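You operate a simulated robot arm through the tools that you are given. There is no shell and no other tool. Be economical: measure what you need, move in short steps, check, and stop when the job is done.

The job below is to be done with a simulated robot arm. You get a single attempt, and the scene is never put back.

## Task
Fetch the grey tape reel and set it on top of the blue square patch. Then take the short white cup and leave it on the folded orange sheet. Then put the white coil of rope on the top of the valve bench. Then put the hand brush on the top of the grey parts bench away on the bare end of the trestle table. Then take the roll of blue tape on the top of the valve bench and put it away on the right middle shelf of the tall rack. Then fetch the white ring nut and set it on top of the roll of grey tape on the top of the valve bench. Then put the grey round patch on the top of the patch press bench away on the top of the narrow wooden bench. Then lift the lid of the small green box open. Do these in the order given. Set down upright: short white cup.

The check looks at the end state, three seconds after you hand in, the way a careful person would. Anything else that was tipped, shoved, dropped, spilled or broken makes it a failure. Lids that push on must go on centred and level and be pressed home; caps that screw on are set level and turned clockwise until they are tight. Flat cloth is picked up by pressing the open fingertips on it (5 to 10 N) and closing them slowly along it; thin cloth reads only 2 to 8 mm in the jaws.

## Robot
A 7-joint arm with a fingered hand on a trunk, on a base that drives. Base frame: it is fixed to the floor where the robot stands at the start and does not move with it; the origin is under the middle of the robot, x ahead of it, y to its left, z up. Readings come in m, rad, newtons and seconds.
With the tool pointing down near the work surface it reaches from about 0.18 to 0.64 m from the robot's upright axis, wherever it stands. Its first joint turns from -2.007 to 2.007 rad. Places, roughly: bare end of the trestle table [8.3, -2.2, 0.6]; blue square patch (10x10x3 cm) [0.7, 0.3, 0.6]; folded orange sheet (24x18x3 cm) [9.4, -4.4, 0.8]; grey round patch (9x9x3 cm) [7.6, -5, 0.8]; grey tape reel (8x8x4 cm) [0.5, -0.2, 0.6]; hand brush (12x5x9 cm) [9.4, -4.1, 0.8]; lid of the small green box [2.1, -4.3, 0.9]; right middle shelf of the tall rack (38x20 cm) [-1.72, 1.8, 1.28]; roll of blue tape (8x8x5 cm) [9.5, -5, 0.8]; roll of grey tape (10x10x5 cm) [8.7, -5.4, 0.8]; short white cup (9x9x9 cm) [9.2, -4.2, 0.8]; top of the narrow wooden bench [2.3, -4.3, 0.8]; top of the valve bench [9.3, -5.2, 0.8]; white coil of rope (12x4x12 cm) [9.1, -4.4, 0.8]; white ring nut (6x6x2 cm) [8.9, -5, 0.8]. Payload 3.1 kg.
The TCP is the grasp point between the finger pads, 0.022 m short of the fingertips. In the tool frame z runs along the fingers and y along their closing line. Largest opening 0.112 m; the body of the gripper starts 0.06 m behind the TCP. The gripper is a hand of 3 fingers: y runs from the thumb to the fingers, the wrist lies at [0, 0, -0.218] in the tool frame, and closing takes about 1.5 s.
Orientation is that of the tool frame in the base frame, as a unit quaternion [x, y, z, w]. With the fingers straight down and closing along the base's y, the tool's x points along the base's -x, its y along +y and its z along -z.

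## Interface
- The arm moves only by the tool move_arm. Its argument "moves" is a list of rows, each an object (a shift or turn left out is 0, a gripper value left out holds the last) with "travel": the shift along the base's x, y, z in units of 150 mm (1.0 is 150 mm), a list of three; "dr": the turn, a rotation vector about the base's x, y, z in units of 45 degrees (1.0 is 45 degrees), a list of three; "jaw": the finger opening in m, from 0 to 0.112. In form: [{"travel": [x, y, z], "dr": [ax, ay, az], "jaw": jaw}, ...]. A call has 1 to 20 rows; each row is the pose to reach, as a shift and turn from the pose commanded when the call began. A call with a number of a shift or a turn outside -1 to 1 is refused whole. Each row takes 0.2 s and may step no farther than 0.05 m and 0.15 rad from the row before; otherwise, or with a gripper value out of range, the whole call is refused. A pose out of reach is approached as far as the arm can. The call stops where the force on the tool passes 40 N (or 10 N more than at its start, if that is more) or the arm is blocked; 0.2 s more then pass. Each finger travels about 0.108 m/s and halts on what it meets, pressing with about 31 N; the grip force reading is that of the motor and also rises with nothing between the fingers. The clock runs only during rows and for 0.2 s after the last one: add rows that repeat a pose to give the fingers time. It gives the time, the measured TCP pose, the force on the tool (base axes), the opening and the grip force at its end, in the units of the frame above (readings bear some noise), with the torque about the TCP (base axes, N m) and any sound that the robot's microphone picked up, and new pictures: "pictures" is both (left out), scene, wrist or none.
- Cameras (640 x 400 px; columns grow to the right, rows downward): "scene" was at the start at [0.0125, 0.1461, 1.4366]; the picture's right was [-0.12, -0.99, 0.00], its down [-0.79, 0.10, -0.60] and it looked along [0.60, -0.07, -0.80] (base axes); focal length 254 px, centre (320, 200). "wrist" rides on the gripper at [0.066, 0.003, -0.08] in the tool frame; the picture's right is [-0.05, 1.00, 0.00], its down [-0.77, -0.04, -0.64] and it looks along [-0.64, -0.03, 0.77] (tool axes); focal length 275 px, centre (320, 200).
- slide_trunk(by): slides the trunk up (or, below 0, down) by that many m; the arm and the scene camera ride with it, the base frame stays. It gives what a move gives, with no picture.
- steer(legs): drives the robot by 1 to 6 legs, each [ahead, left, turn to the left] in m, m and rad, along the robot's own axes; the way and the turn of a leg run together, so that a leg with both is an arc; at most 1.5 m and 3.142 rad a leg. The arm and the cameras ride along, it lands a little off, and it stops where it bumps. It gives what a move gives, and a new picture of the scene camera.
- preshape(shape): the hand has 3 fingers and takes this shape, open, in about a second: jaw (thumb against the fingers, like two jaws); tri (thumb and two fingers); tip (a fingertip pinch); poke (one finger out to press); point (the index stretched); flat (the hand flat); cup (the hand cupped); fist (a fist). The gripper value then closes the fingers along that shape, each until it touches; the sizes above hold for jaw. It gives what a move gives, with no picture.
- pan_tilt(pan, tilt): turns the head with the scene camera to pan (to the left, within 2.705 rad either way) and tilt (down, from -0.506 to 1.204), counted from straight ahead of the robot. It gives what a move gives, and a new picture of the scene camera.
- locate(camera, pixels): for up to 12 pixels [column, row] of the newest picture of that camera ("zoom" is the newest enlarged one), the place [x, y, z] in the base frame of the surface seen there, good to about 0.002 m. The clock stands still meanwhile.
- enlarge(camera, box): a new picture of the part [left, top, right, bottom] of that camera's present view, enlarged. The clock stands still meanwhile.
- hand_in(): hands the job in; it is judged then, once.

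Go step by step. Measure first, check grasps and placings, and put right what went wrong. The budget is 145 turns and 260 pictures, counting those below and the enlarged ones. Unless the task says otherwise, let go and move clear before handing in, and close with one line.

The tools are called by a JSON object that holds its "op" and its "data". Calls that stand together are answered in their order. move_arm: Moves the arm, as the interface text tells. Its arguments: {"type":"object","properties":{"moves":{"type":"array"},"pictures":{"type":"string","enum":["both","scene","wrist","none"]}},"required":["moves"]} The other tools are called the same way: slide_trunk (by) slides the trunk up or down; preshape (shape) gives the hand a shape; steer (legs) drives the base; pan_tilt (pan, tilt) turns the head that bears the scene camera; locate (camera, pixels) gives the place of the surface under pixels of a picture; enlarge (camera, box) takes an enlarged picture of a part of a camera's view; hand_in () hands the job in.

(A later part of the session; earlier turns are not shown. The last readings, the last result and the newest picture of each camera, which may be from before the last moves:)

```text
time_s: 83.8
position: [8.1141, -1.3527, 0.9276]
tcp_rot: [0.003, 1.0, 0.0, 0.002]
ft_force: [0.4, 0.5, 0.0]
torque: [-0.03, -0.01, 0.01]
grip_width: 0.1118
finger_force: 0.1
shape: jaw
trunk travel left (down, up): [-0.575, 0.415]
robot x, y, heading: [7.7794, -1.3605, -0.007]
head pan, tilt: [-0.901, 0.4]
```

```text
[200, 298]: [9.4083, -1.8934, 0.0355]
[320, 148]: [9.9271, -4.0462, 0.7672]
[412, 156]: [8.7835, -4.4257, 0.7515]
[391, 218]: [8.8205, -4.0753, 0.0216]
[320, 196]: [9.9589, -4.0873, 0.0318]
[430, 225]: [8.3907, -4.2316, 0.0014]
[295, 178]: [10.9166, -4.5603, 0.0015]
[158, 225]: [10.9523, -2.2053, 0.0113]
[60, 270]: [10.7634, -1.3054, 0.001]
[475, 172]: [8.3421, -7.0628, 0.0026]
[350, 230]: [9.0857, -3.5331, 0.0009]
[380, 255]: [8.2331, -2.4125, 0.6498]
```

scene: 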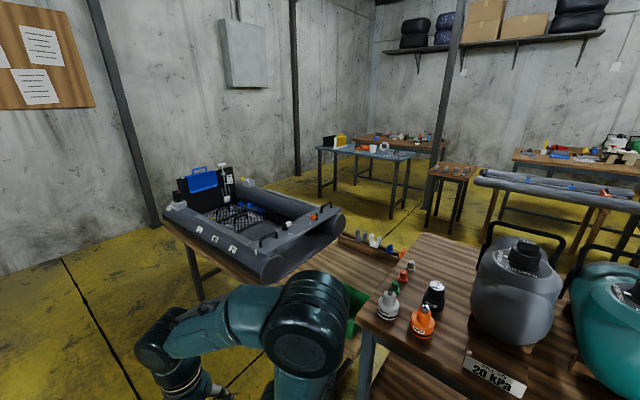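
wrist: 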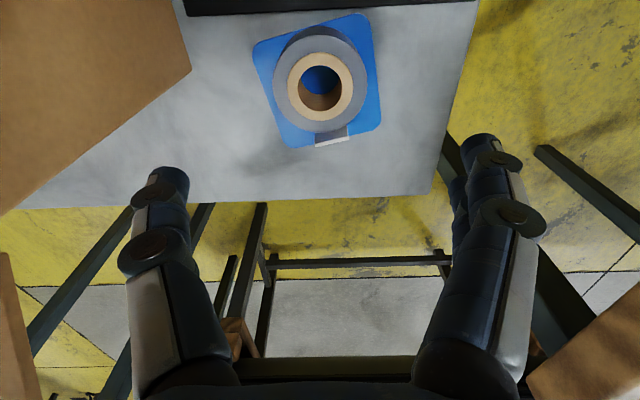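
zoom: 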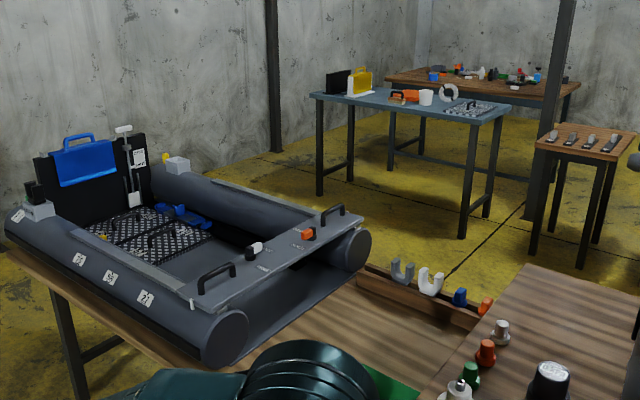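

The parts bench spans x 8.8–9.95 with its front at y≈−4.0. I'll go around the east end of the raft table at x≈10.25 and face south.

{"op": "locate", "data": {"camera": "scene", "pixels": [[165, 205], [180, 205], [163, 222], [10, 250], [130, 240]]}}

{"op": "steer", "data": {"legs": [[1.25, 0, 0.007], [1.2, 0, 0]]}}

{"op": "pan_tilt", "data": {"pan": -1.57, "tilt": 0.6}}

```text
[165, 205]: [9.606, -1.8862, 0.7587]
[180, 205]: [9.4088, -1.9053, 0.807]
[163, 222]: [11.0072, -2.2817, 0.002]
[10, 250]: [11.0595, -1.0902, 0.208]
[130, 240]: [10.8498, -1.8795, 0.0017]
```

```text
time_s: 95.8
position: [10.5555, -1.4206, 0.928]
tcp_rot: [0.02, 1.0, 0.0, 0.002]
ft_force: [0.4, 0.7, -0.2]
torque: [0.04, -0.01, -0.02]
grip_width: 0.1118
finger_force: 0.1
shape: jaw
trunk travel left (down, up): [-0.575, 0.415]
robot x, y, heading: [10.2174, -1.4185, -0.039]
head pan, tilt: [-0.901, 0.4]
```

scene: 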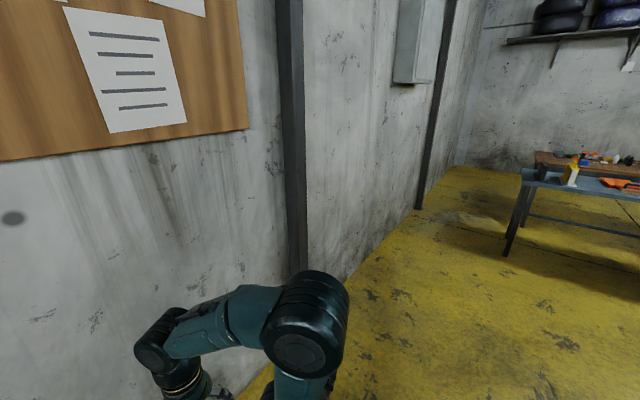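

```text
time_s: 96.8
position: [10.5571, -1.4194, 0.9283]
tcp_rot: [0.02, 1.0, 0.001, 0.002]
ft_force: [-0.1, 0.1, -0.5]
torque: [0.01, -0.02, 0.01]
grip_width: 0.1119
finger_force: 0.1
shape: jaw
trunk travel left (down, up): [-0.575, 0.415]
robot x, y, heading: [10.2163, -1.4185, -0.038]
head pan, tilt: [-1.571, 0.6]
```

scene: 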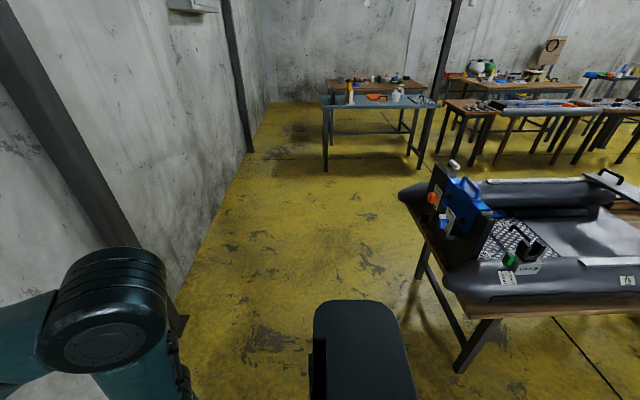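

The way south is clear between the raft and the wall. I'll turn to face south, drive down, then slide west in front of the parts bench.

{"op": "steer", "data": {"legs": [[0, 0, -1.532], [1.5, 0, 0], [0.25, 0, 0], [0, -0.95, 0]]}}

{"op": "pan_tilt", "data": {"pan": 0, "tilt": 0.7}}

```text
time_s: 114.1
position: [9.1648, -3.4432, 0.9287]
tcp_rot: [0.73, 0.683, -0.001, 0.0]
ft_force: [-0.3, 0.4, 0.1]
torque: [0.01, -0.03, -0.04]
grip_width: 0.1119
finger_force: 0.1
shape: jaw
trunk travel left (down, up): [-0.575, 0.415]
robot x, y, heading: [9.1801, -3.1091, -1.641]
head pan, tilt: [-1.571, 0.6]
```

scene: 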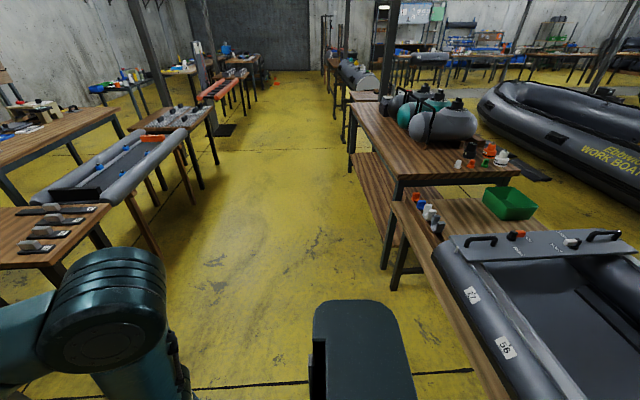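

```text
time_s: 115.7
position: [9.1654, -3.4431, 0.929]
tcp_rot: [0.73, 0.683, -0.001, 0.002]
ft_force: [0.5, 0.2, -0.6]
torque: [-0.02, -0.02, 0.01]
grip_width: 0.1118
finger_force: 0.1
shape: jaw
trunk travel left (down, up): [-0.575, 0.415]
robot x, y, heading: [9.1797, -3.1091, -1.636]
head pan, tilt: [0.0, 0.7]
```

scene: 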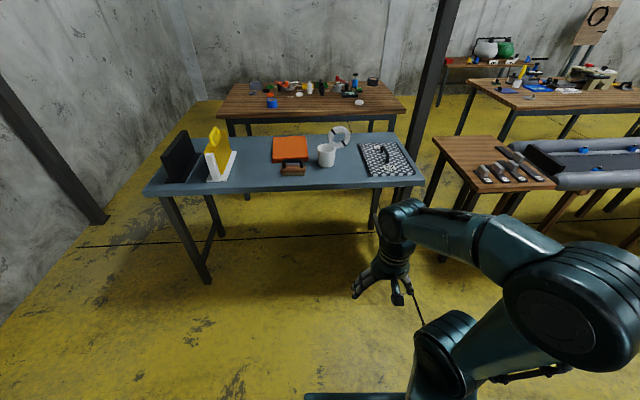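

The bench items are visible: orange sheet (290,150), brush (292,170), cup (326,154), rope (341,135). I'll enlarge and measure them.

{"op": "enlarge", "data": {"camera": "scene", "box": [140, 100, 460, 300]}}

{"op": "enlarge", "data": {"camera": "scene", "box": [250, 115, 410, 215]}}

{"op": "locate", "data": {"camera": "zoom", "pixels": [[284, 155], [325, 155], [305, 128], [304, 202], [88, 92], [235, 90], [235, 172], [170, 225], [165, 210], [368, 55], [335, 75], [170, 290]]}}

```text
2.00 times, centred on (300, 200) of scene
```

zoom: 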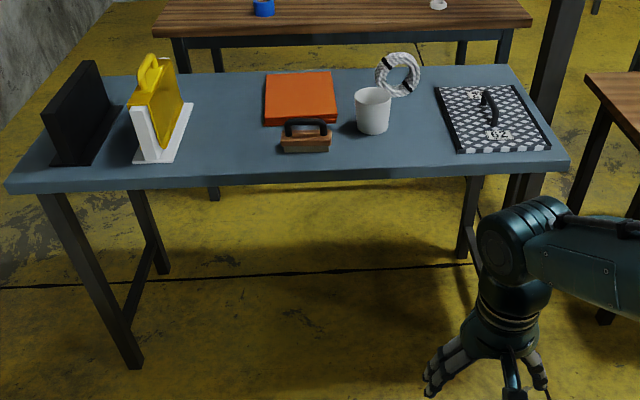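

```text
4.00 times, centred on (330, 165) of scene
```

zoom: 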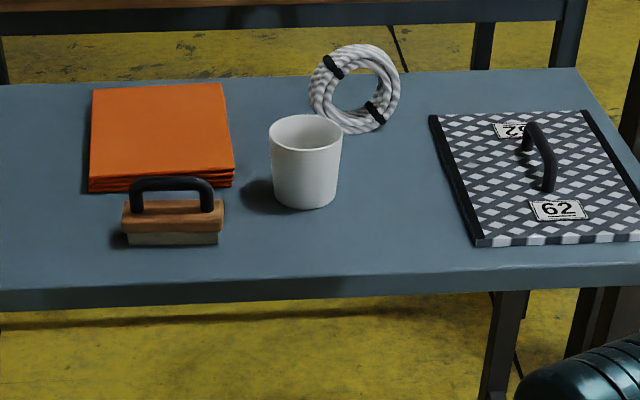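

```text
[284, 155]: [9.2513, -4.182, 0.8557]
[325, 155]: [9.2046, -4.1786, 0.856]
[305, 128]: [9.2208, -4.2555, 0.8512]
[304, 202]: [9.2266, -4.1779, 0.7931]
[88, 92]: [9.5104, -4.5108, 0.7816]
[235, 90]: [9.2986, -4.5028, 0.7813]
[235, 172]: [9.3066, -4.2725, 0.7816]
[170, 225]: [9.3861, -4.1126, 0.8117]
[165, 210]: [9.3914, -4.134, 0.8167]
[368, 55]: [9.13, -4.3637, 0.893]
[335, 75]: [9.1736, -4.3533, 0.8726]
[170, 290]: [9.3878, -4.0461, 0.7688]
```

The cup centre is about (9.226,-4.215), the sheet centre (9.405,-4.39) and the rope (9.13,-4.36). I'll raise the trunk, square up to the bench and close in to y≈−3.78.

{"op": "slide_trunk", "data": {"by": 0.15}}

{"op": "steer", "data": {"legs": [[0, 0, 0.066], [0, 0.1, 0], [0.5, 0, 0]]}}

{"op": "pan_tilt", "data": {"pan": 0, "tilt": 1.0}}

```text
time_s: 117.5
position: [9.1659, -3.4438, 1.0782]
tcp_rot: [0.73, 0.683, -0.001, 0.002]
ft_force: [-0.2, -0.1, -0.8]
torque: [-0.03, -0.01, -0.03]
grip_width: 0.1118
finger_force: 0.0
shape: jaw
trunk travel left (down, up): [-0.725, 0.265]
robot x, y, heading: [9.1773, -3.1099, -1.641]
head pan, tilt: [0.0, 0.7]
```

```text
time_s: 121.6
position: [9.2884, -3.9318, 1.0779]
tcp_rot: [0.708, 0.706, 0.0, 0.0]
ft_force: [-0.3, 1.4, 0.0]
torque: [-0.01, 0.0, 0.0]
grip_width: 0.112
finger_force: 0.0
shape: jaw
trunk travel left (down, up): [-0.725, 0.265]
robot x, y, heading: [9.2818, -3.5919, -1.577]
head pan, tilt: [0.0, 0.7]
```

scene: 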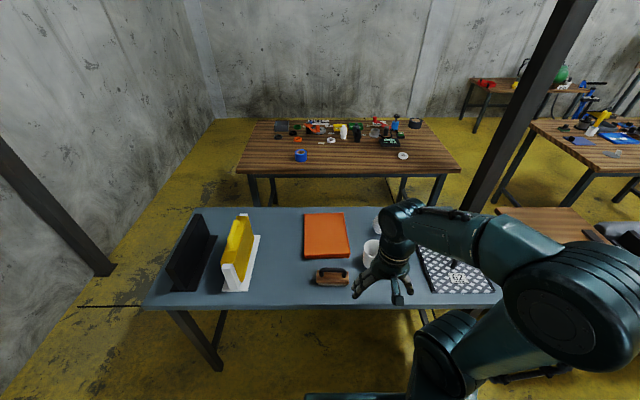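

```text
time_s: 122.4
position: [9.2877, -3.9309, 1.0782]
tcp_rot: [0.708, 0.706, -0.002, 0.001]
ft_force: [-0.1, 0.1, -0.3]
torque: [-0.03, 0.01, 0.01]
grip_width: 0.1118
finger_force: 0.1
shape: jaw
trunk travel left (down, up): [-0.725, 0.265]
robot x, y, heading: [9.2787, -3.5952, -1.577]
head pan, tilt: [0.0, 1.0]
```

scene: 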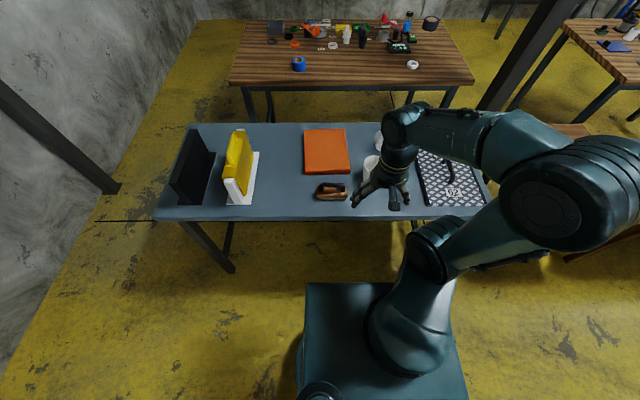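

I'm aligned, so I'll advance another 0.19.

{"op": "steer", "data": {"legs": [[0.19, 0, 0.006]]}}

{"op": "move_arm", "data": {"moves": [{"travel": [0, 0, 0]}], "pictures": "wrist"}}

```text
time_s: 123.9
position: [9.2878, -4.1226, 1.0782]
tcp_rot: [0.708, 0.706, -0.002, 0.001]
ft_force: [0.5, 0.1, -1.1]
torque: [0.02, -0.01, 0.01]
grip_width: 0.112
finger_force: 0.1
shape: jaw
trunk travel left (down, up): [-0.725, 0.265]
robot x, y, heading: [9.2771, -3.7853, -1.571]
head pan, tilt: [0.0, 1.0]
```

scene: 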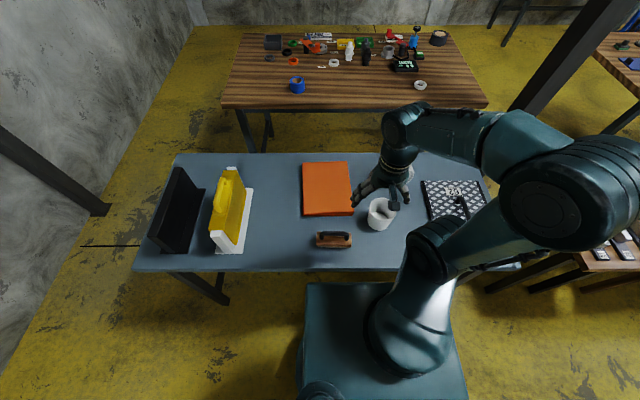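

```text
time_s: 124.3
position: [9.2871, -4.1202, 1.0787]
tcp_rot: [0.707, 0.707, -0.002, 0.002]
ft_force: [0.3, -0.2, -0.6]
torque: [0.01, 0.01, -0.01]
grip_width: 0.1118
finger_force: 0.0
shape: jaw
trunk travel left (down, up): [-0.725, 0.265]
robot x, y, heading: [9.2781, -3.7845, -1.569]
head pan, tilt: [0.0, 1.0]
```

wrist: 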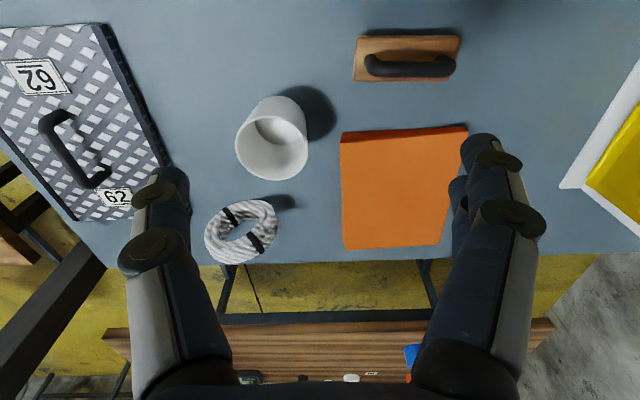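

The wrist view shows all the items clearly. I'll measure them from it.

{"op": "locate", "data": {"camera": "wrist", "pixels": [[237, 145], [306, 135], [265, 115], [275, 178], [341, 132], [467, 128], [440, 245], [344, 247], [400, 160], [320, 60], [410, 66], [280, 210]]}}

{"op": "locate", "data": {"camera": "wrist", "pixels": [[357, 80], [460, 40], [375, 66], [455, 66], [214, 220], [262, 235], [232, 262], [255, 203], [240, 218], [205, 235], [300, 190], [358, 40]]}}

```text
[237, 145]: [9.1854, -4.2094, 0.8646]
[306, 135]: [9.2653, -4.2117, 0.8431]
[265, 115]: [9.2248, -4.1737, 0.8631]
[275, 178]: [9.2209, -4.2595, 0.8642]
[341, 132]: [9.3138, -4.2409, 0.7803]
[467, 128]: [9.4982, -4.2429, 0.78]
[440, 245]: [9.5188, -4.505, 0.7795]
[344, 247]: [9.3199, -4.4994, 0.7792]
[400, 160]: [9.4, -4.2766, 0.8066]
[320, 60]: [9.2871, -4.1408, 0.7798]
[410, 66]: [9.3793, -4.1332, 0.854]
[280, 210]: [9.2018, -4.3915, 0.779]
```

```text
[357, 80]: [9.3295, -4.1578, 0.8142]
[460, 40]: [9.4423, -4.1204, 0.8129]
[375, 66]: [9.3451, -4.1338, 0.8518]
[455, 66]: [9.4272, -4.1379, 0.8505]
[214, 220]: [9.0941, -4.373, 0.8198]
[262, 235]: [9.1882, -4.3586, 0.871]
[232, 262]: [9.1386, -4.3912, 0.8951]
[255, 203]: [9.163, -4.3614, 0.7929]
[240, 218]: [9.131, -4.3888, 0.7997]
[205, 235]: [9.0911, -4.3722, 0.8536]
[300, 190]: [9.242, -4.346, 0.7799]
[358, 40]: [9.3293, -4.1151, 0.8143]
```

Bench z is 0.779, the cup rim 0.864 with centre (9.225,-4.216), and the sheet top 0.807 with centre (9.41,-4.375). I'll move over the cup and down.

{"op": "move_arm", "data": {"moves": [{"travel": [-0.15, -0.25, 0]}, {"travel": [-0.3, -0.45, -0.1]}, {"travel": [-0.41, -0.64, -0.3]}, {"travel": [-0.41, -0.64, -0.6]}, {"travel": [-0.41, -0.64, -0.85]}], "pictures": "wrist"}}

```text
time_s: 125.5
position: [9.2291, -4.2166, 0.9484]
tcp_rot: [0.707, 0.707, -0.001, 0.001]
ft_force: [0.2, -0.1, -0.3]
torque: [-0.01, 0.0, -0.02]
grip_width: 0.1119
finger_force: 0.1
shape: jaw
trunk travel left (down, up): [-0.725, 0.265]
robot x, y, heading: [9.2781, -3.7843, -1.576]
head pan, tilt: [0.0, 1.0]
```

wrist: 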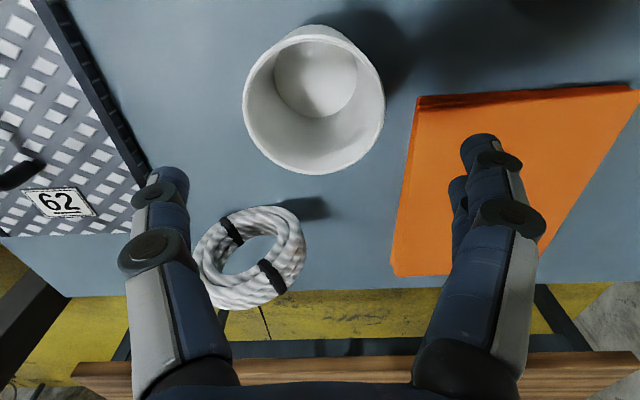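

The cup is slightly left of the finger mid-line. I'll correct −4 mm in x, descend to z≈0.828 and close.

{"op": "move_arm", "data": {"moves": [{"travel": [-0.027, 0, -0.25]}, {"travel": [-0.027, 0, -0.5]}, {"travel": [-0.027, 0, -0.7]}, {"travel": [-0.027, 0, -0.8]}, {"travel": [-0.027, 0, -0.8]}], "pictures": "wrist"}}

```text
time_s: 126.7
position: [9.2234, -4.215, 0.8327]
tcp_rot: [0.708, 0.706, -0.004, 0.003]
ft_force: [0.0, -5.9, 36.1]
torque: [0.23, -0.12, 0.04]
grip_width: 0.1112
finger_force: 0.2
shape: jaw
trunk travel left (down, up): [-0.725, 0.265]
robot x, y, heading: [9.2794, -3.7821, -1.575]
head pan, tilt: [0.0, 1.0]
```

wrist: 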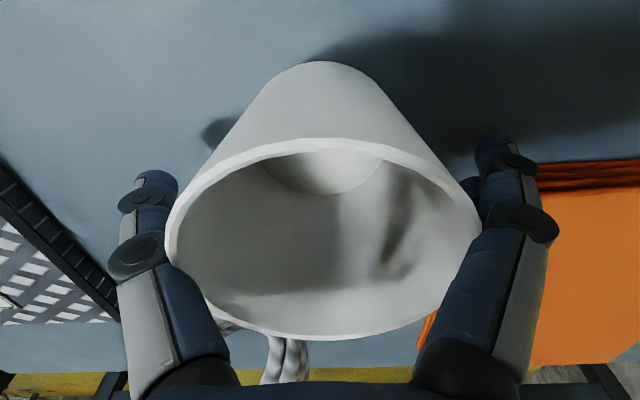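

The knuckles are pressing on the rim (36 N), so this is too deep. I'll rise 14 mm and then close.

{"op": "move_arm", "data": {"moves": [{"travel": [0, 0, 0.05]}, {"travel": [0, 0, 0.1]}, {"travel": [0, 0, 0.1]}], "pictures": "wrist"}}

```text
time_s: 127.5
position: [9.2208, -4.2166, 0.8466]
tcp_rot: [0.708, 0.706, -0.001, 0.001]
ft_force: [0.3, 0.2, 0.6]
torque: [0.01, -0.01, -0.04]
grip_width: 0.1115
finger_force: 0.0
shape: jaw
trunk travel left (down, up): [-0.725, 0.265]
robot x, y, heading: [9.281, -3.7844, -1.573]
head pan, tilt: [0.0, 1.0]
```

wrist: 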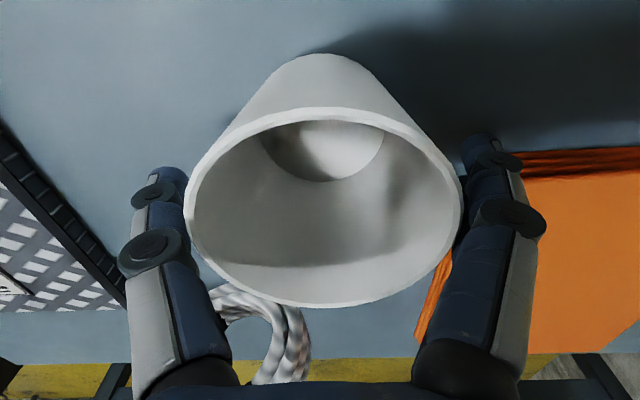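

The force is gone and the cup is centred. I'll close gently and lift.

{"op": "move_arm", "data": {"moves": [{"jaw": 0.1}, {"jaw": 0.09}, {"jaw": 0.08}, {"jaw": 0.07}, {"jaw": 0.07}, {"jaw": 0.07}, {"jaw": 0.07}, {"jaw": 0.07, "travel": [0, 0, 0.15]}, {"jaw": 0.07, "travel": [0, 0, 0.4]}, {"jaw": 0.07, "travel": [0, 0, 0.6]}], "pictures": "both"}}

```text
time_s: 129.7
position: [9.2216, -4.2157, 0.9348]
tcp_rot: [0.708, 0.706, -0.001, 0.001]
ft_force: [0.1, -0.6, -0.4]
torque: [-0.01, 0.01, -0.03]
grip_width: 0.0752
finger_force: 31.0
shape: jaw
trunk travel left (down, up): [-0.725, 0.265]
robot x, y, heading: [9.2757, -3.7827, -1.576]
head pan, tilt: [0.0, 1.0]
```

scene: 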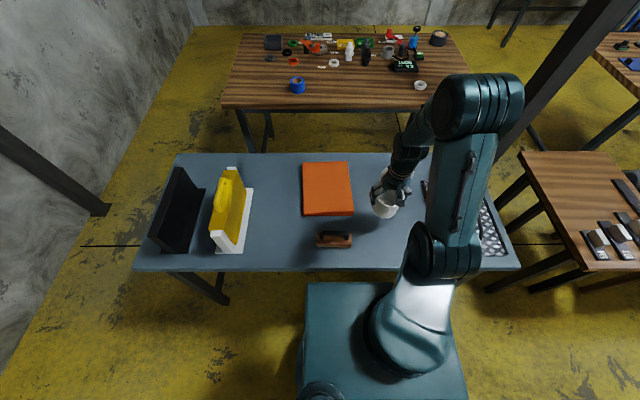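
wrist: 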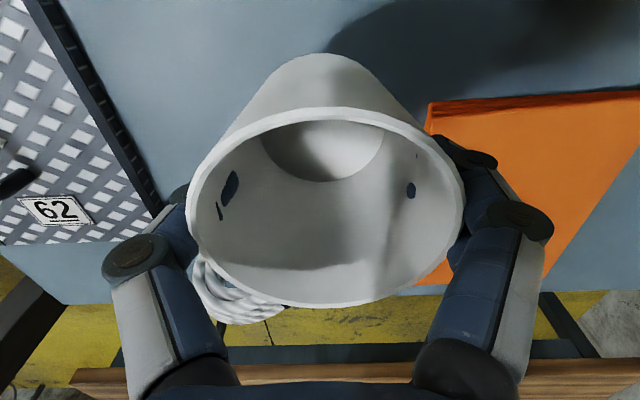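

The cup is held upright. I'll carry it over the sheet.

{"op": "move_arm", "data": {"moves": [{"travel": [0.3, 0, 0.05]}, {"travel": [0.6, 0, 0.05]}, {"travel": [0.8, -0.2, 0.05]}, {"travel": [0.9, -0.45, 0.05]}, {"travel": [1.0, -0.7, 0.05]}], "pictures": "none"}}

{"op": "move_arm", "data": {"moves": [{"travel": [0.15, -0.25, 0]}, {"travel": [0.25, -0.37, -0.1]}, {"travel": [0.25, -0.37, -0.3]}], "pictures": "both"}}

```text
time_s: 130.9
position: [9.3765, -4.3242, 0.9416]
tcp_rot: [0.708, 0.706, -0.001, 0.001]
ft_force: [0.6, 0.2, -1.1]
torque: [0.04, 0.01, 0.01]
grip_width: 0.0751
finger_force: 30.9
shape: jaw
trunk travel left (down, up): [-0.725, 0.265]
robot x, y, heading: [9.2761, -3.7854, -1.576]
head pan, tilt: [0.0, 1.0]
```

```text
time_s: 131.7
position: [9.4131, -4.3794, 0.8964]
tcp_rot: [0.708, 0.706, -0.001, 0.001]
ft_force: [0.0, 0.1, -0.8]
torque: [0.0, 0.02, 0.0]
grip_width: 0.0754
finger_force: 31.2
shape: jaw
trunk travel left (down, up): [-0.725, 0.265]
robot x, y, heading: [9.2808, -3.7869, -1.572]
head pan, tilt: [0.0, 1.0]
```

scene: 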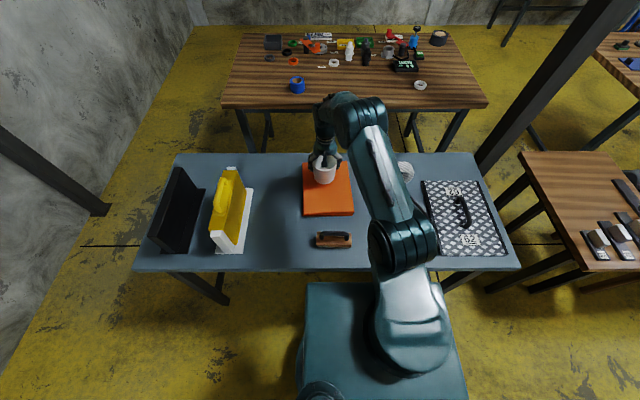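
wrist: 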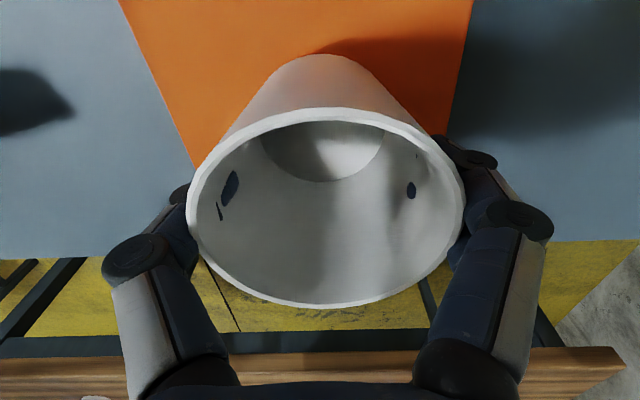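

The cup is over the sheet's centre. I'll lower it to contact.

{"op": "move_arm", "data": {"moves": [{"travel": [0, 0.05, -0.06]}, {"travel": [0, 0.05, -0.11]}, {"travel": [0, 0.05, -0.13]}, {"travel": [0, 0.05, -0.145]}, {"travel": [0, 0.05, -0.145]}], "pictures": "none"}}

```text
time_s: 132.9
position: [9.411, -4.3703, 0.8769]
tcp_rot: [0.708, 0.706, -0.001, 0.002]
ft_force: [0.7, 0.3, -1.3]
torque: [0.01, 0.01, 0.03]
grip_width: 0.0754
finger_force: 30.4
shape: jaw
trunk travel left (down, up): [-0.725, 0.265]
robot x, y, heading: [9.2785, -3.7836, -1.576]
head pan, tilt: [0.0, 1.0]
```

{"op": "move_arm", "data": {"moves": [{"travel": [0, 0, -0.015]}, {"travel": [0, 0, -0.025]}, {"travel": [0, 0, -0.025]}], "pictures": "none"}}

```text
time_s: 133.7
position: [9.4096, -4.3695, 0.8731]
tcp_rot: [0.708, 0.706, -0.002, 0.003]
ft_force: [-1.1, -2.5, 11.2]
torque: [-0.06, -0.26, -0.06]
grip_width: 0.0751
finger_force: 31.1
shape: jaw
trunk travel left (down, up): [-0.725, 0.265]
robot x, y, heading: [9.2744, -3.7852, -1.57]
head pan, tilt: [0.0, 1.0]
```

Contact at 11 N. I'll release and rise straight up.

{"op": "move_arm", "data": {"moves": [{"travel": [0, 0, 0.005]}, {"travel": [0, 0, 0.005], "jaw": 0.085}, {"travel": [0, 0, 0.005], "jaw": 0.1}, {"travel": [0, 0, 0.005], "jaw": 0.112}, {"travel": [0, 0, 0.005], "jaw": 0.112}, {"travel": [0, 0, 0.1], "jaw": 0.112}, {"travel": [0, 0, 0.35], "jaw": 0.112}, {"travel": [0, 0, 0.65], "jaw": 0.112}, {"travel": [0, 0, 0.9], "jaw": 0.112}, {"travel": [-0.3, 0.1, 1.0], "jaw": 0.112}, {"travel": [-0.6, 0.2, 1.0], "jaw": 0.112}, {"travel": [-0.9, 0.3, 1.0], "jaw": 0.112}], "pictures": "both"}}

```text
time_s: 136.3
position: [9.2718, -4.3238, 1.0234]
tcp_rot: [0.708, 0.707, -0.001, 0.002]
ft_force: [0.1, 0.3, -0.8]
torque: [-0.02, -0.03, 0.01]
grip_width: 0.1118
finger_force: 0.0
shape: jaw
trunk travel left (down, up): [-0.725, 0.265]
robot x, y, heading: [9.2791, -3.7841, -1.576]
head pan, tilt: [0.0, 1.0]
```

scene: 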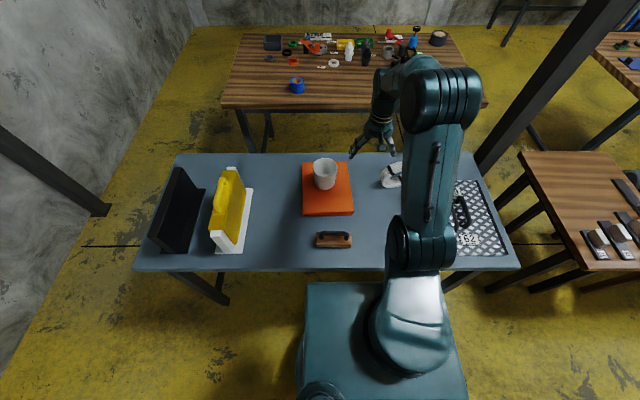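
wrist: 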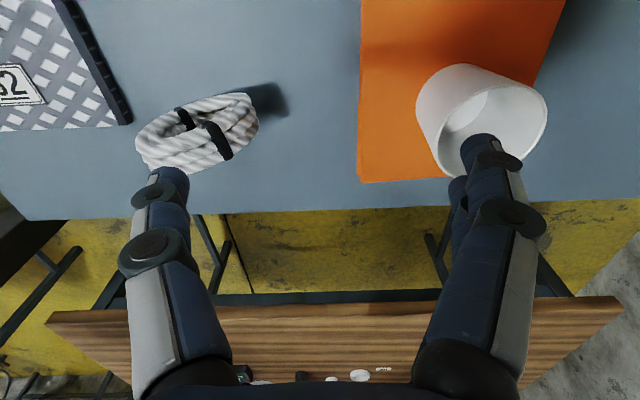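

The cup stands upright on the sheet. Now I'll look at the rope coil, which stands on edge near (200,130) in the wrist view.

{"op": "move_arm", "data": {"moves": [{"travel": [-0.3, 0.15, 0]}, {"travel": [-0.6, 0.35, 0.05]}, {"travel": [-0.9, 0.5, 0.1]}], "pictures": "wrist"}}

{"op": "enlarge", "data": {"camera": "wrist", "box": [220, 80, 420, 205]}}

```text
refused: row 1 steps farther than a row can; nothing moved
```

```text
3.20 times, centred on (320, 142) of wrist
```

zoom: 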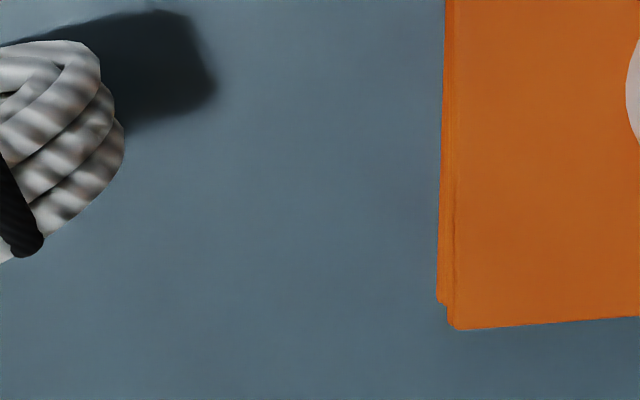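

{"op": "move_arm", "data": {"moves": [{"travel": [-0.25, 0.1, 0]}, {"travel": [-0.5, 0.2, 0.05]}, {"travel": [-0.75, 0.3, 0.1]}, {"travel": [-0.93, 0.4, 0.1]}], "pictures": "wrist"}}

{"op": "enlarge", "data": {"camera": "wrist", "box": [220, 80, 420, 205]}}

```text
time_s: 137.3
position: [9.1331, -4.2632, 1.0399]
tcp_rot: [0.708, 0.707, -0.002, 0.001]
ft_force: [-0.5, -0.6, -0.1]
torque: [0.02, 0.0, 0.04]
grip_width: 0.1116
finger_force: 0.1
shape: jaw
trunk travel left (down, up): [-0.725, 0.265]
robot x, y, heading: [9.2785, -3.7798, -1.575]
head pan, tilt: [0.0, 1.0]
```

wrist: 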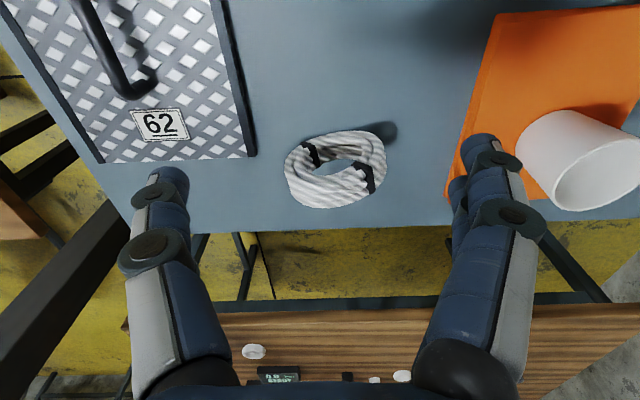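

```text
3.20 times, centred on (320, 142) of wrist
```

zoom: 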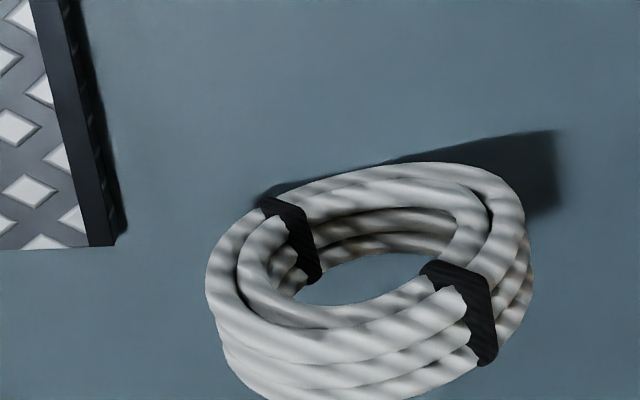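

{"op": "locate", "data": {"camera": "zoom", "pixels": [[215, 270], [245, 270], [515, 200], [525, 260], [500, 330], [370, 330], [370, 380], [240, 350], [400, 170], [300, 230], [460, 330], [260, 390]]}}

{"op": "enlarge", "data": {"camera": "wrist", "box": [240, 110, 440, 235]}}

{"op": "locate", "data": {"camera": "zoom", "pixels": [[160, 300], [230, 310], [320, 300], [400, 260], [180, 260], [300, 265], [420, 230], [460, 130]]}}

```text
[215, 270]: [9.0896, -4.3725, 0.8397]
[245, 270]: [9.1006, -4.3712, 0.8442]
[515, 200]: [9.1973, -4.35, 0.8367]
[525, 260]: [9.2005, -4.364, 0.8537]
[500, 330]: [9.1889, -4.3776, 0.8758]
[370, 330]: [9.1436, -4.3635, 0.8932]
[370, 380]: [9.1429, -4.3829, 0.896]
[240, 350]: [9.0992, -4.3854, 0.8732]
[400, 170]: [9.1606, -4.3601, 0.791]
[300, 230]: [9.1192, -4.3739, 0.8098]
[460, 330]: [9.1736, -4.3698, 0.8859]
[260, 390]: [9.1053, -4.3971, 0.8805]
```

```text
3.20 times, centred on (340, 172) of wrist
```

zoom: 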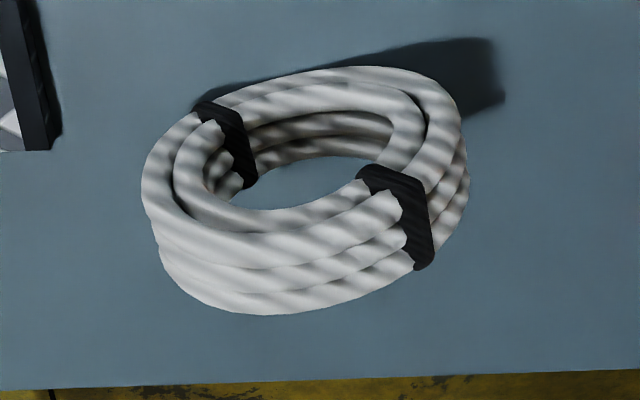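

```text
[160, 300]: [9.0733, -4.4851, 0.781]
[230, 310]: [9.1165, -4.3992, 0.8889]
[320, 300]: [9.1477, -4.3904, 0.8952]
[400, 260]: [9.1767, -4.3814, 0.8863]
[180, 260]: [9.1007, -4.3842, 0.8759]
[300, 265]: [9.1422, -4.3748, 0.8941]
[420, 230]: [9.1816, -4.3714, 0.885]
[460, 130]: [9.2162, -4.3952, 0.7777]
```

The rope ring stands on edge, centre about (9.145,-4.381), top 0.896, yawed about 0.2 rad. Before picking it up I'll measure the valve bench and the gaps around it.

{"op": "pan_tilt", "data": {"pan": 0, "tilt": 0.65}}

{"op": "enlarge", "data": {"camera": "scene", "box": [180, 60, 500, 260]}}

```text
time_s: 138.1
position: [9.1346, -4.264, 1.0381]
tcp_rot: [0.707, 0.707, -0.001, 0.001]
ft_force: [-0.3, -0.1, 0.1]
torque: [-0.04, 0.02, 0.01]
grip_width: 0.1121
finger_force: 0.0
shape: jaw
trunk travel left (down, up): [-0.725, 0.265]
robot x, y, heading: [9.2781, -3.7851, -1.575]
head pan, tilt: [0.0, 0.649]
```

scene: 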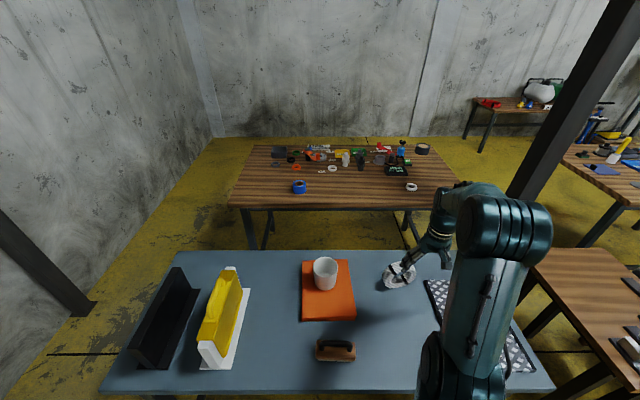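

```text
2.00 times, centred on (340, 160) of scene
```

zoom: 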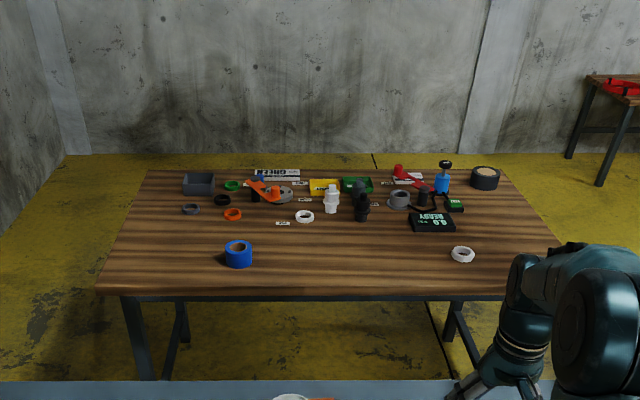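

{"op": "locate", "data": {"camera": "zoom", "pixels": [[100, 285], [145, 172], [510, 172], [560, 250], [239, 245], [463, 250], [486, 172], [305, 214], [130, 375], [160, 155], [500, 155], [340, 270]]}}

{"op": "locate", "data": {"camera": "scene", "pixels": [[165, 252], [497, 255], [92, 302], [508, 200], [600, 240], [575, 150], [548, 250], [430, 250], [40, 300], [215, 138], [400, 140], [450, 145]]}}

```text
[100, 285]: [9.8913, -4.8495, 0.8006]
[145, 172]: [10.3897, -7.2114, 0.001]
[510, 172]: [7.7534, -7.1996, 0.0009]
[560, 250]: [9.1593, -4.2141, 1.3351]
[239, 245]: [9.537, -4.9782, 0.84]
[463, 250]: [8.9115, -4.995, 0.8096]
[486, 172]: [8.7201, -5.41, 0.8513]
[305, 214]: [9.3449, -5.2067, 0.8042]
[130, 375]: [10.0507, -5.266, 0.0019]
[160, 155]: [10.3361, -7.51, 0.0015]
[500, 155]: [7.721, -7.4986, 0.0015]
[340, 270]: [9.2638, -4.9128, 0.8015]
```

```text
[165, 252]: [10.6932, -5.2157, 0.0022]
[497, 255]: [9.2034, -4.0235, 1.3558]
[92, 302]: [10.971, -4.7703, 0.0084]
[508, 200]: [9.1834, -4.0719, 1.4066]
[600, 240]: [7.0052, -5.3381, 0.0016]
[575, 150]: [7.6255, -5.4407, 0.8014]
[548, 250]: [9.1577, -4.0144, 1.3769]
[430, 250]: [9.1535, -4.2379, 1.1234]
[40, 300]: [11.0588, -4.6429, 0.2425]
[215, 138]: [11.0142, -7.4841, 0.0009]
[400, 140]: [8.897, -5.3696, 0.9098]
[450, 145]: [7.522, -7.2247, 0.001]
```

The valve bench top is at 0.80, spanning x≈8.6–9.9 and y −4.85 to −5.5, reachable from its two ends. For the rope I need to turn the hand about −1.37 rad so the fingers pinch across the coil's thickness.

{"op": "move_arm", "data": {"moves": [{"dr": [0, 0, -0.166]}, {"dr": [0, 0, -0.333]}, {"dr": [0, 0, -0.5]}, {"dr": [0, 0, -0.666]}, {"dr": [0, 0, -0.833]}, {"dr": [0, 0, -1.0]}], "pictures": "none"}}

{"op": "move_arm", "data": {"moves": [{"dr": [0, 0, -0.15], "travel": [0, -0.15, 0]}, {"dr": [0, 0, -0.3], "travel": [0, -0.3, 0]}, {"dr": [0, 0, -0.45], "travel": [0.03, -0.5, 0]}, {"dr": [0, 0, -0.6], "travel": [0.06, -0.7, 0]}, {"dr": [0, 0, -0.745], "travel": [0.07, -0.78, 0]}, {"dr": [0, 0, -0.745], "travel": [0.07, -0.78, 0]}], "pictures": "both"}}

```text
time_s: 139.5
position: [9.1351, -4.2655, 1.0379]
tcp_rot: [0.925, 0.381, -0.002, 0.001]
ft_force: [-0.4, 1.4, 1.0]
torque: [-0.02, 0.02, 0.01]
grip_width: 0.112
finger_force: 0.1
shape: jaw
trunk travel left (down, up): [-0.725, 0.265]
robot x, y, heading: [9.2801, -3.7824, -1.573]
head pan, tilt: [0.0, 0.649]
```

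```text
time_s: 140.9
position: [9.1457, -4.3816, 1.0372]
tcp_rot: [0.995, 0.098, -0.002, 0.0]
ft_force: [0.2, 0.2, 0.3]
torque: [0.0, 0.02, 0.02]
grip_width: 0.1118
finger_force: 0.1
shape: jaw
trunk travel left (down, up): [-0.725, 0.265]
robot x, y, heading: [9.28, -3.7877, -1.577]
head pan, tilt: [0.0, 0.649]
```

scene: 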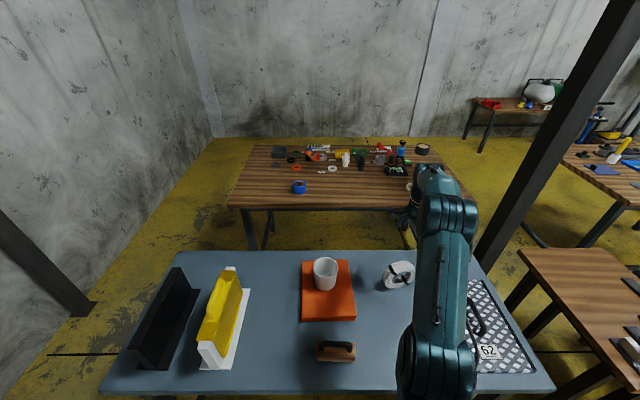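
wrist: 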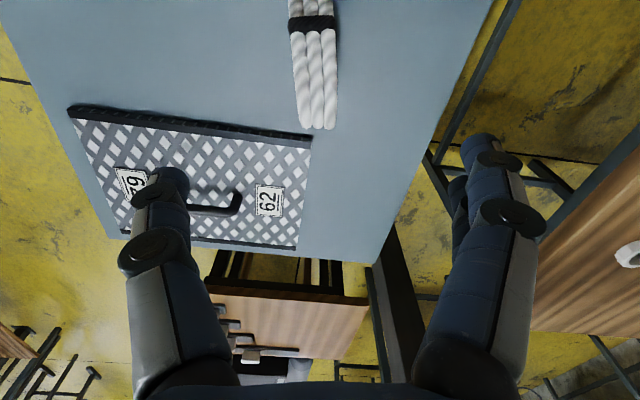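

The coil's edge now runs along the image's vertical, centred near column 316. I'll check its top line.

{"op": "locate", "data": {"camera": "wrist", "pixels": [[302, 75], [331, 75], [291, 15], [333, 15], [316, 100], [303, 127], [333, 127], [315, 45]]}}

```text
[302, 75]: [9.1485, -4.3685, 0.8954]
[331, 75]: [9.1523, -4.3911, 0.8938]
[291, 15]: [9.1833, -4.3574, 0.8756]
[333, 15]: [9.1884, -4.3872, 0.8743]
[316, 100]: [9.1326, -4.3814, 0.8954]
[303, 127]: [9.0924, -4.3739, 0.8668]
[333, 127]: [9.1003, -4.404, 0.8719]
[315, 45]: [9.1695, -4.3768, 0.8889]
```

The centre line matches, so I'll descend and close.

{"op": "move_arm", "data": {"moves": [{"travel": [-0.02, 0, -0.3]}, {"travel": [-0.02, 0, -0.6]}, {"travel": [-0.02, 0, -0.85]}, {"travel": [-0.02, 0, -1.0]}], "pictures": "none"}}

{"op": "move_arm", "data": {"moves": [{"travel": [0, 0, -0.06]}, {"travel": [0, 0, -0.06], "jaw": 0.09}, {"travel": [0, 0, -0.06], "jaw": 0.07}, {"travel": [0, 0, -0.06], "jaw": 0.05}, {"travel": [0, 0, -0.06], "jaw": 0.035}, {"travel": [0, 0, -0.06], "jaw": 0.02}, {"travel": [0, 0, -0.06], "jaw": 0.02}, {"travel": [0, 0, -0.06], "jaw": 0.02}, {"travel": [0, 0, -0.06], "jaw": 0.02}], "pictures": "wrist"}}

```text
time_s: 141.9
position: [9.1421, -4.3796, 0.8868]
tcp_rot: [0.995, 0.099, -0.002, 0.0]
ft_force: [0.5, 0.5, 0.7]
torque: [0.02, 0.02, 0.01]
grip_width: 0.1117
finger_force: 0.1
shape: jaw
trunk travel left (down, up): [-0.725, 0.265]
robot x, y, heading: [9.2776, -3.7843, -1.572]
head pan, tilt: [0.0, 0.649]
```

```text
time_s: 143.9
position: [9.1421, -4.3808, 0.8775]
tcp_rot: [0.995, 0.101, -0.001, 0.0]
ft_force: [0.1, 0.4, -0.8]
torque: [0.0, -0.03, -0.01]
grip_width: 0.0215
finger_force: 0.1
shape: jaw
trunk travel left (down, up): [-0.725, 0.265]
robot x, y, heading: [9.2784, -3.7879, -1.573]
head pan, tilt: [0.0, 0.649]
```

wrist: 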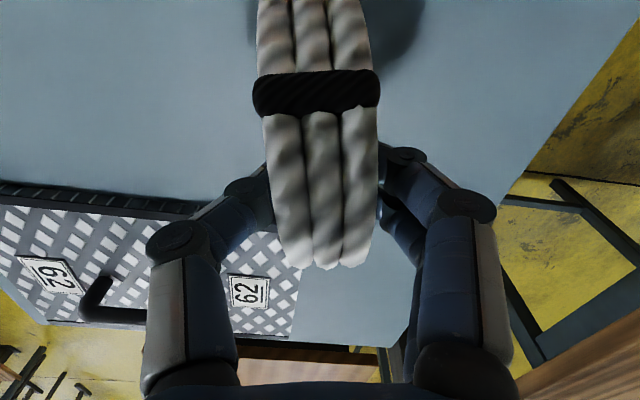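

Grip force is near zero at 0.0215, so I'll close further until it presses.

{"op": "move_arm", "data": {"moves": [{"jaw": 0.01}, {"jaw": 0.0}, {"jaw": 0.0}, {"jaw": 0.0}, {"jaw": 0.0}], "pictures": "wrist"}}

```text
time_s: 145.1
position: [9.1418, -4.3808, 0.8786]
tcp_rot: [0.995, 0.1, -0.002, -0.001]
ft_force: [1.0, 0.9, -2.6]
torque: [0.02, 0.0, 0.04]
grip_width: 0.0136
finger_force: 31.2
shape: jaw
trunk travel left (down, up): [-0.725, 0.265]
robot x, y, heading: [9.278, -3.7855, -1.574]
head pan, tilt: [0.0, 0.649]
```

wrist: 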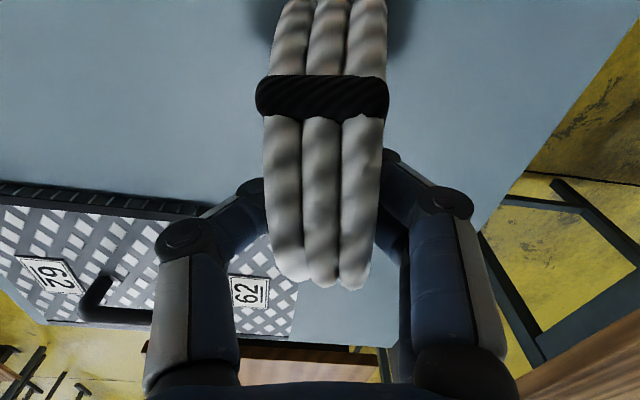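

It's gripped at 31 N. I'll lift and check that it holds.

{"op": "move_arm", "data": {"moves": [{"travel": [0, 0, 0.15]}, {"travel": [0, 0, 0.4]}, {"travel": [0, 0, 0.7]}, {"travel": [0, 0, 1.0]}], "pictures": "both"}}

```text
time_s: 146.1
position: [9.1421, -4.3806, 1.0307]
tcp_rot: [0.995, 0.099, -0.001, 0.0]
ft_force: [-0.6, 0.1, -2.0]
torque: [0.0, 0.0, 0.01]
grip_width: 0.0135
finger_force: 31.4
shape: jaw
trunk travel left (down, up): [-0.725, 0.265]
robot x, y, heading: [9.2803, -3.783, -1.569]
head pan, tilt: [0.0, 0.649]
```

scene: 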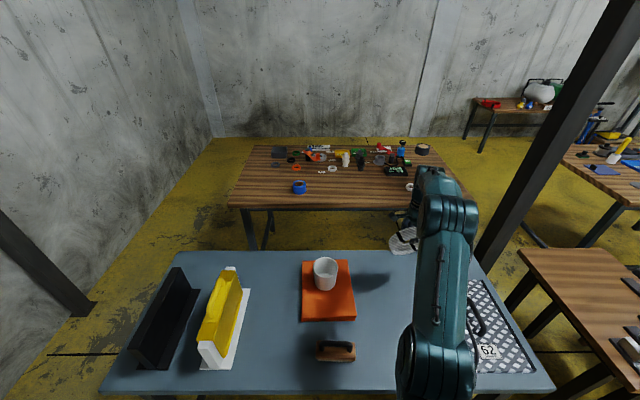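
wrist: 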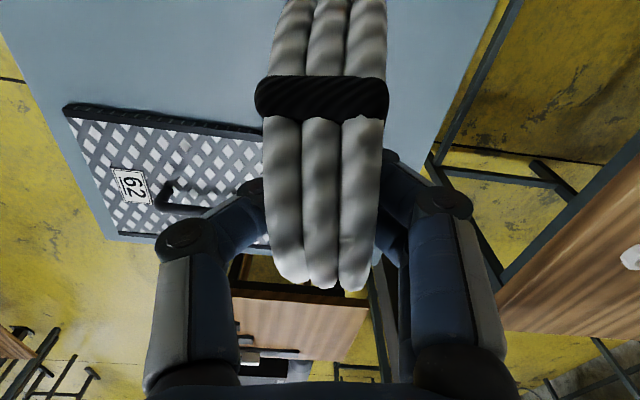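

The rope is held, with its bottom at about 0.93. I'll pull the hand in and back away, then drive east and south to the east end of the valve bench.

{"op": "move_arm", "data": {"moves": [{"travel": [0, 0.3, 0]}, {"travel": [0.1, 0.6, 0]}, {"travel": [0.3, 0.85, 0]}, {"travel": [0.5, 1.0, 0]}, {"travel": [0.7, 1.0, 0]}], "pictures": "none"}}

{"op": "steer", "data": {"legs": [[-0.7, 0, 0], [0, 1.1, 0], [1.3, 0, 0]]}}

```text
time_s: 147.3
position: [9.2457, -4.2334, 1.0283]
tcp_rot: [0.995, 0.099, -0.002, -0.001]
ft_force: [-0.2, 0.7, -3.4]
torque: [0.02, -0.02, -0.03]
grip_width: 0.013
finger_force: 31.2
shape: jaw
trunk travel left (down, up): [-0.725, 0.265]
robot x, y, heading: [9.2784, -3.7836, -1.571]
head pan, tilt: [0.0, 0.649]
```

```text
time_s: 162.5
position: [10.293, -4.8524, 1.0276]
tcp_rot: [0.997, 0.082, -0.001, 0.0]
ft_force: [-0.4, 0.6, -2.0]
torque: [0.09, 0.05, 0.03]
grip_width: 0.0061
finger_force: 30.7
shape: jaw
trunk travel left (down, up): [-0.725, 0.265]
robot x, y, heading: [10.3457, -4.4046, -1.609]
head pan, tilt: [0.0, 0.649]
```

scene: 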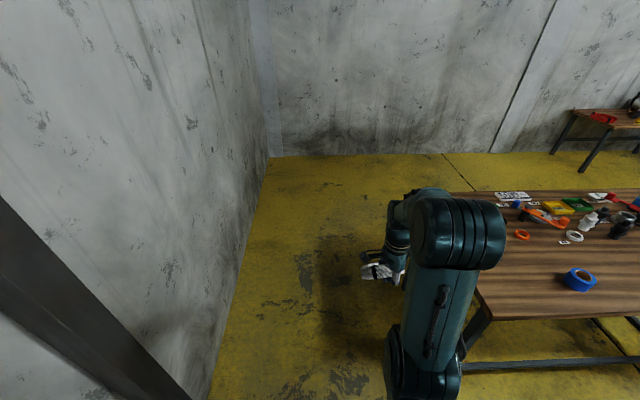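

The jaw width dropped to 0.006, so I'll check how the rope is held.

{"op": "enlarge", "data": {"camera": "wrist", "box": [0, 0, 640, 400]}}

{"op": "enlarge", "data": {"camera": "scene", "box": [320, 180, 480, 300]}}

```text
1.00 times, centred on (320, 200) of wrist (not enlarged: the box is as wide or as high as the picture)
```

zoom: 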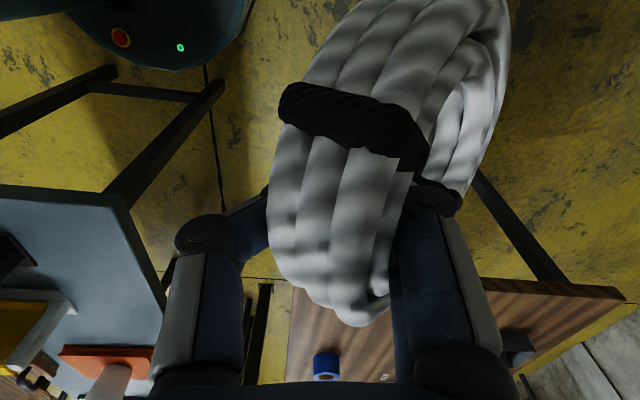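

```text
3.33 times, centred on (400, 240) of scene
```

zoom: 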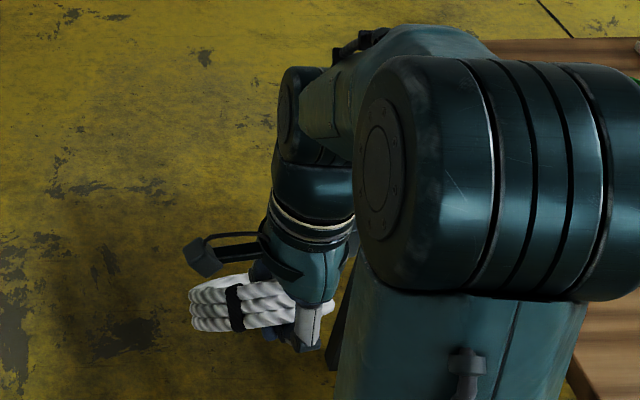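

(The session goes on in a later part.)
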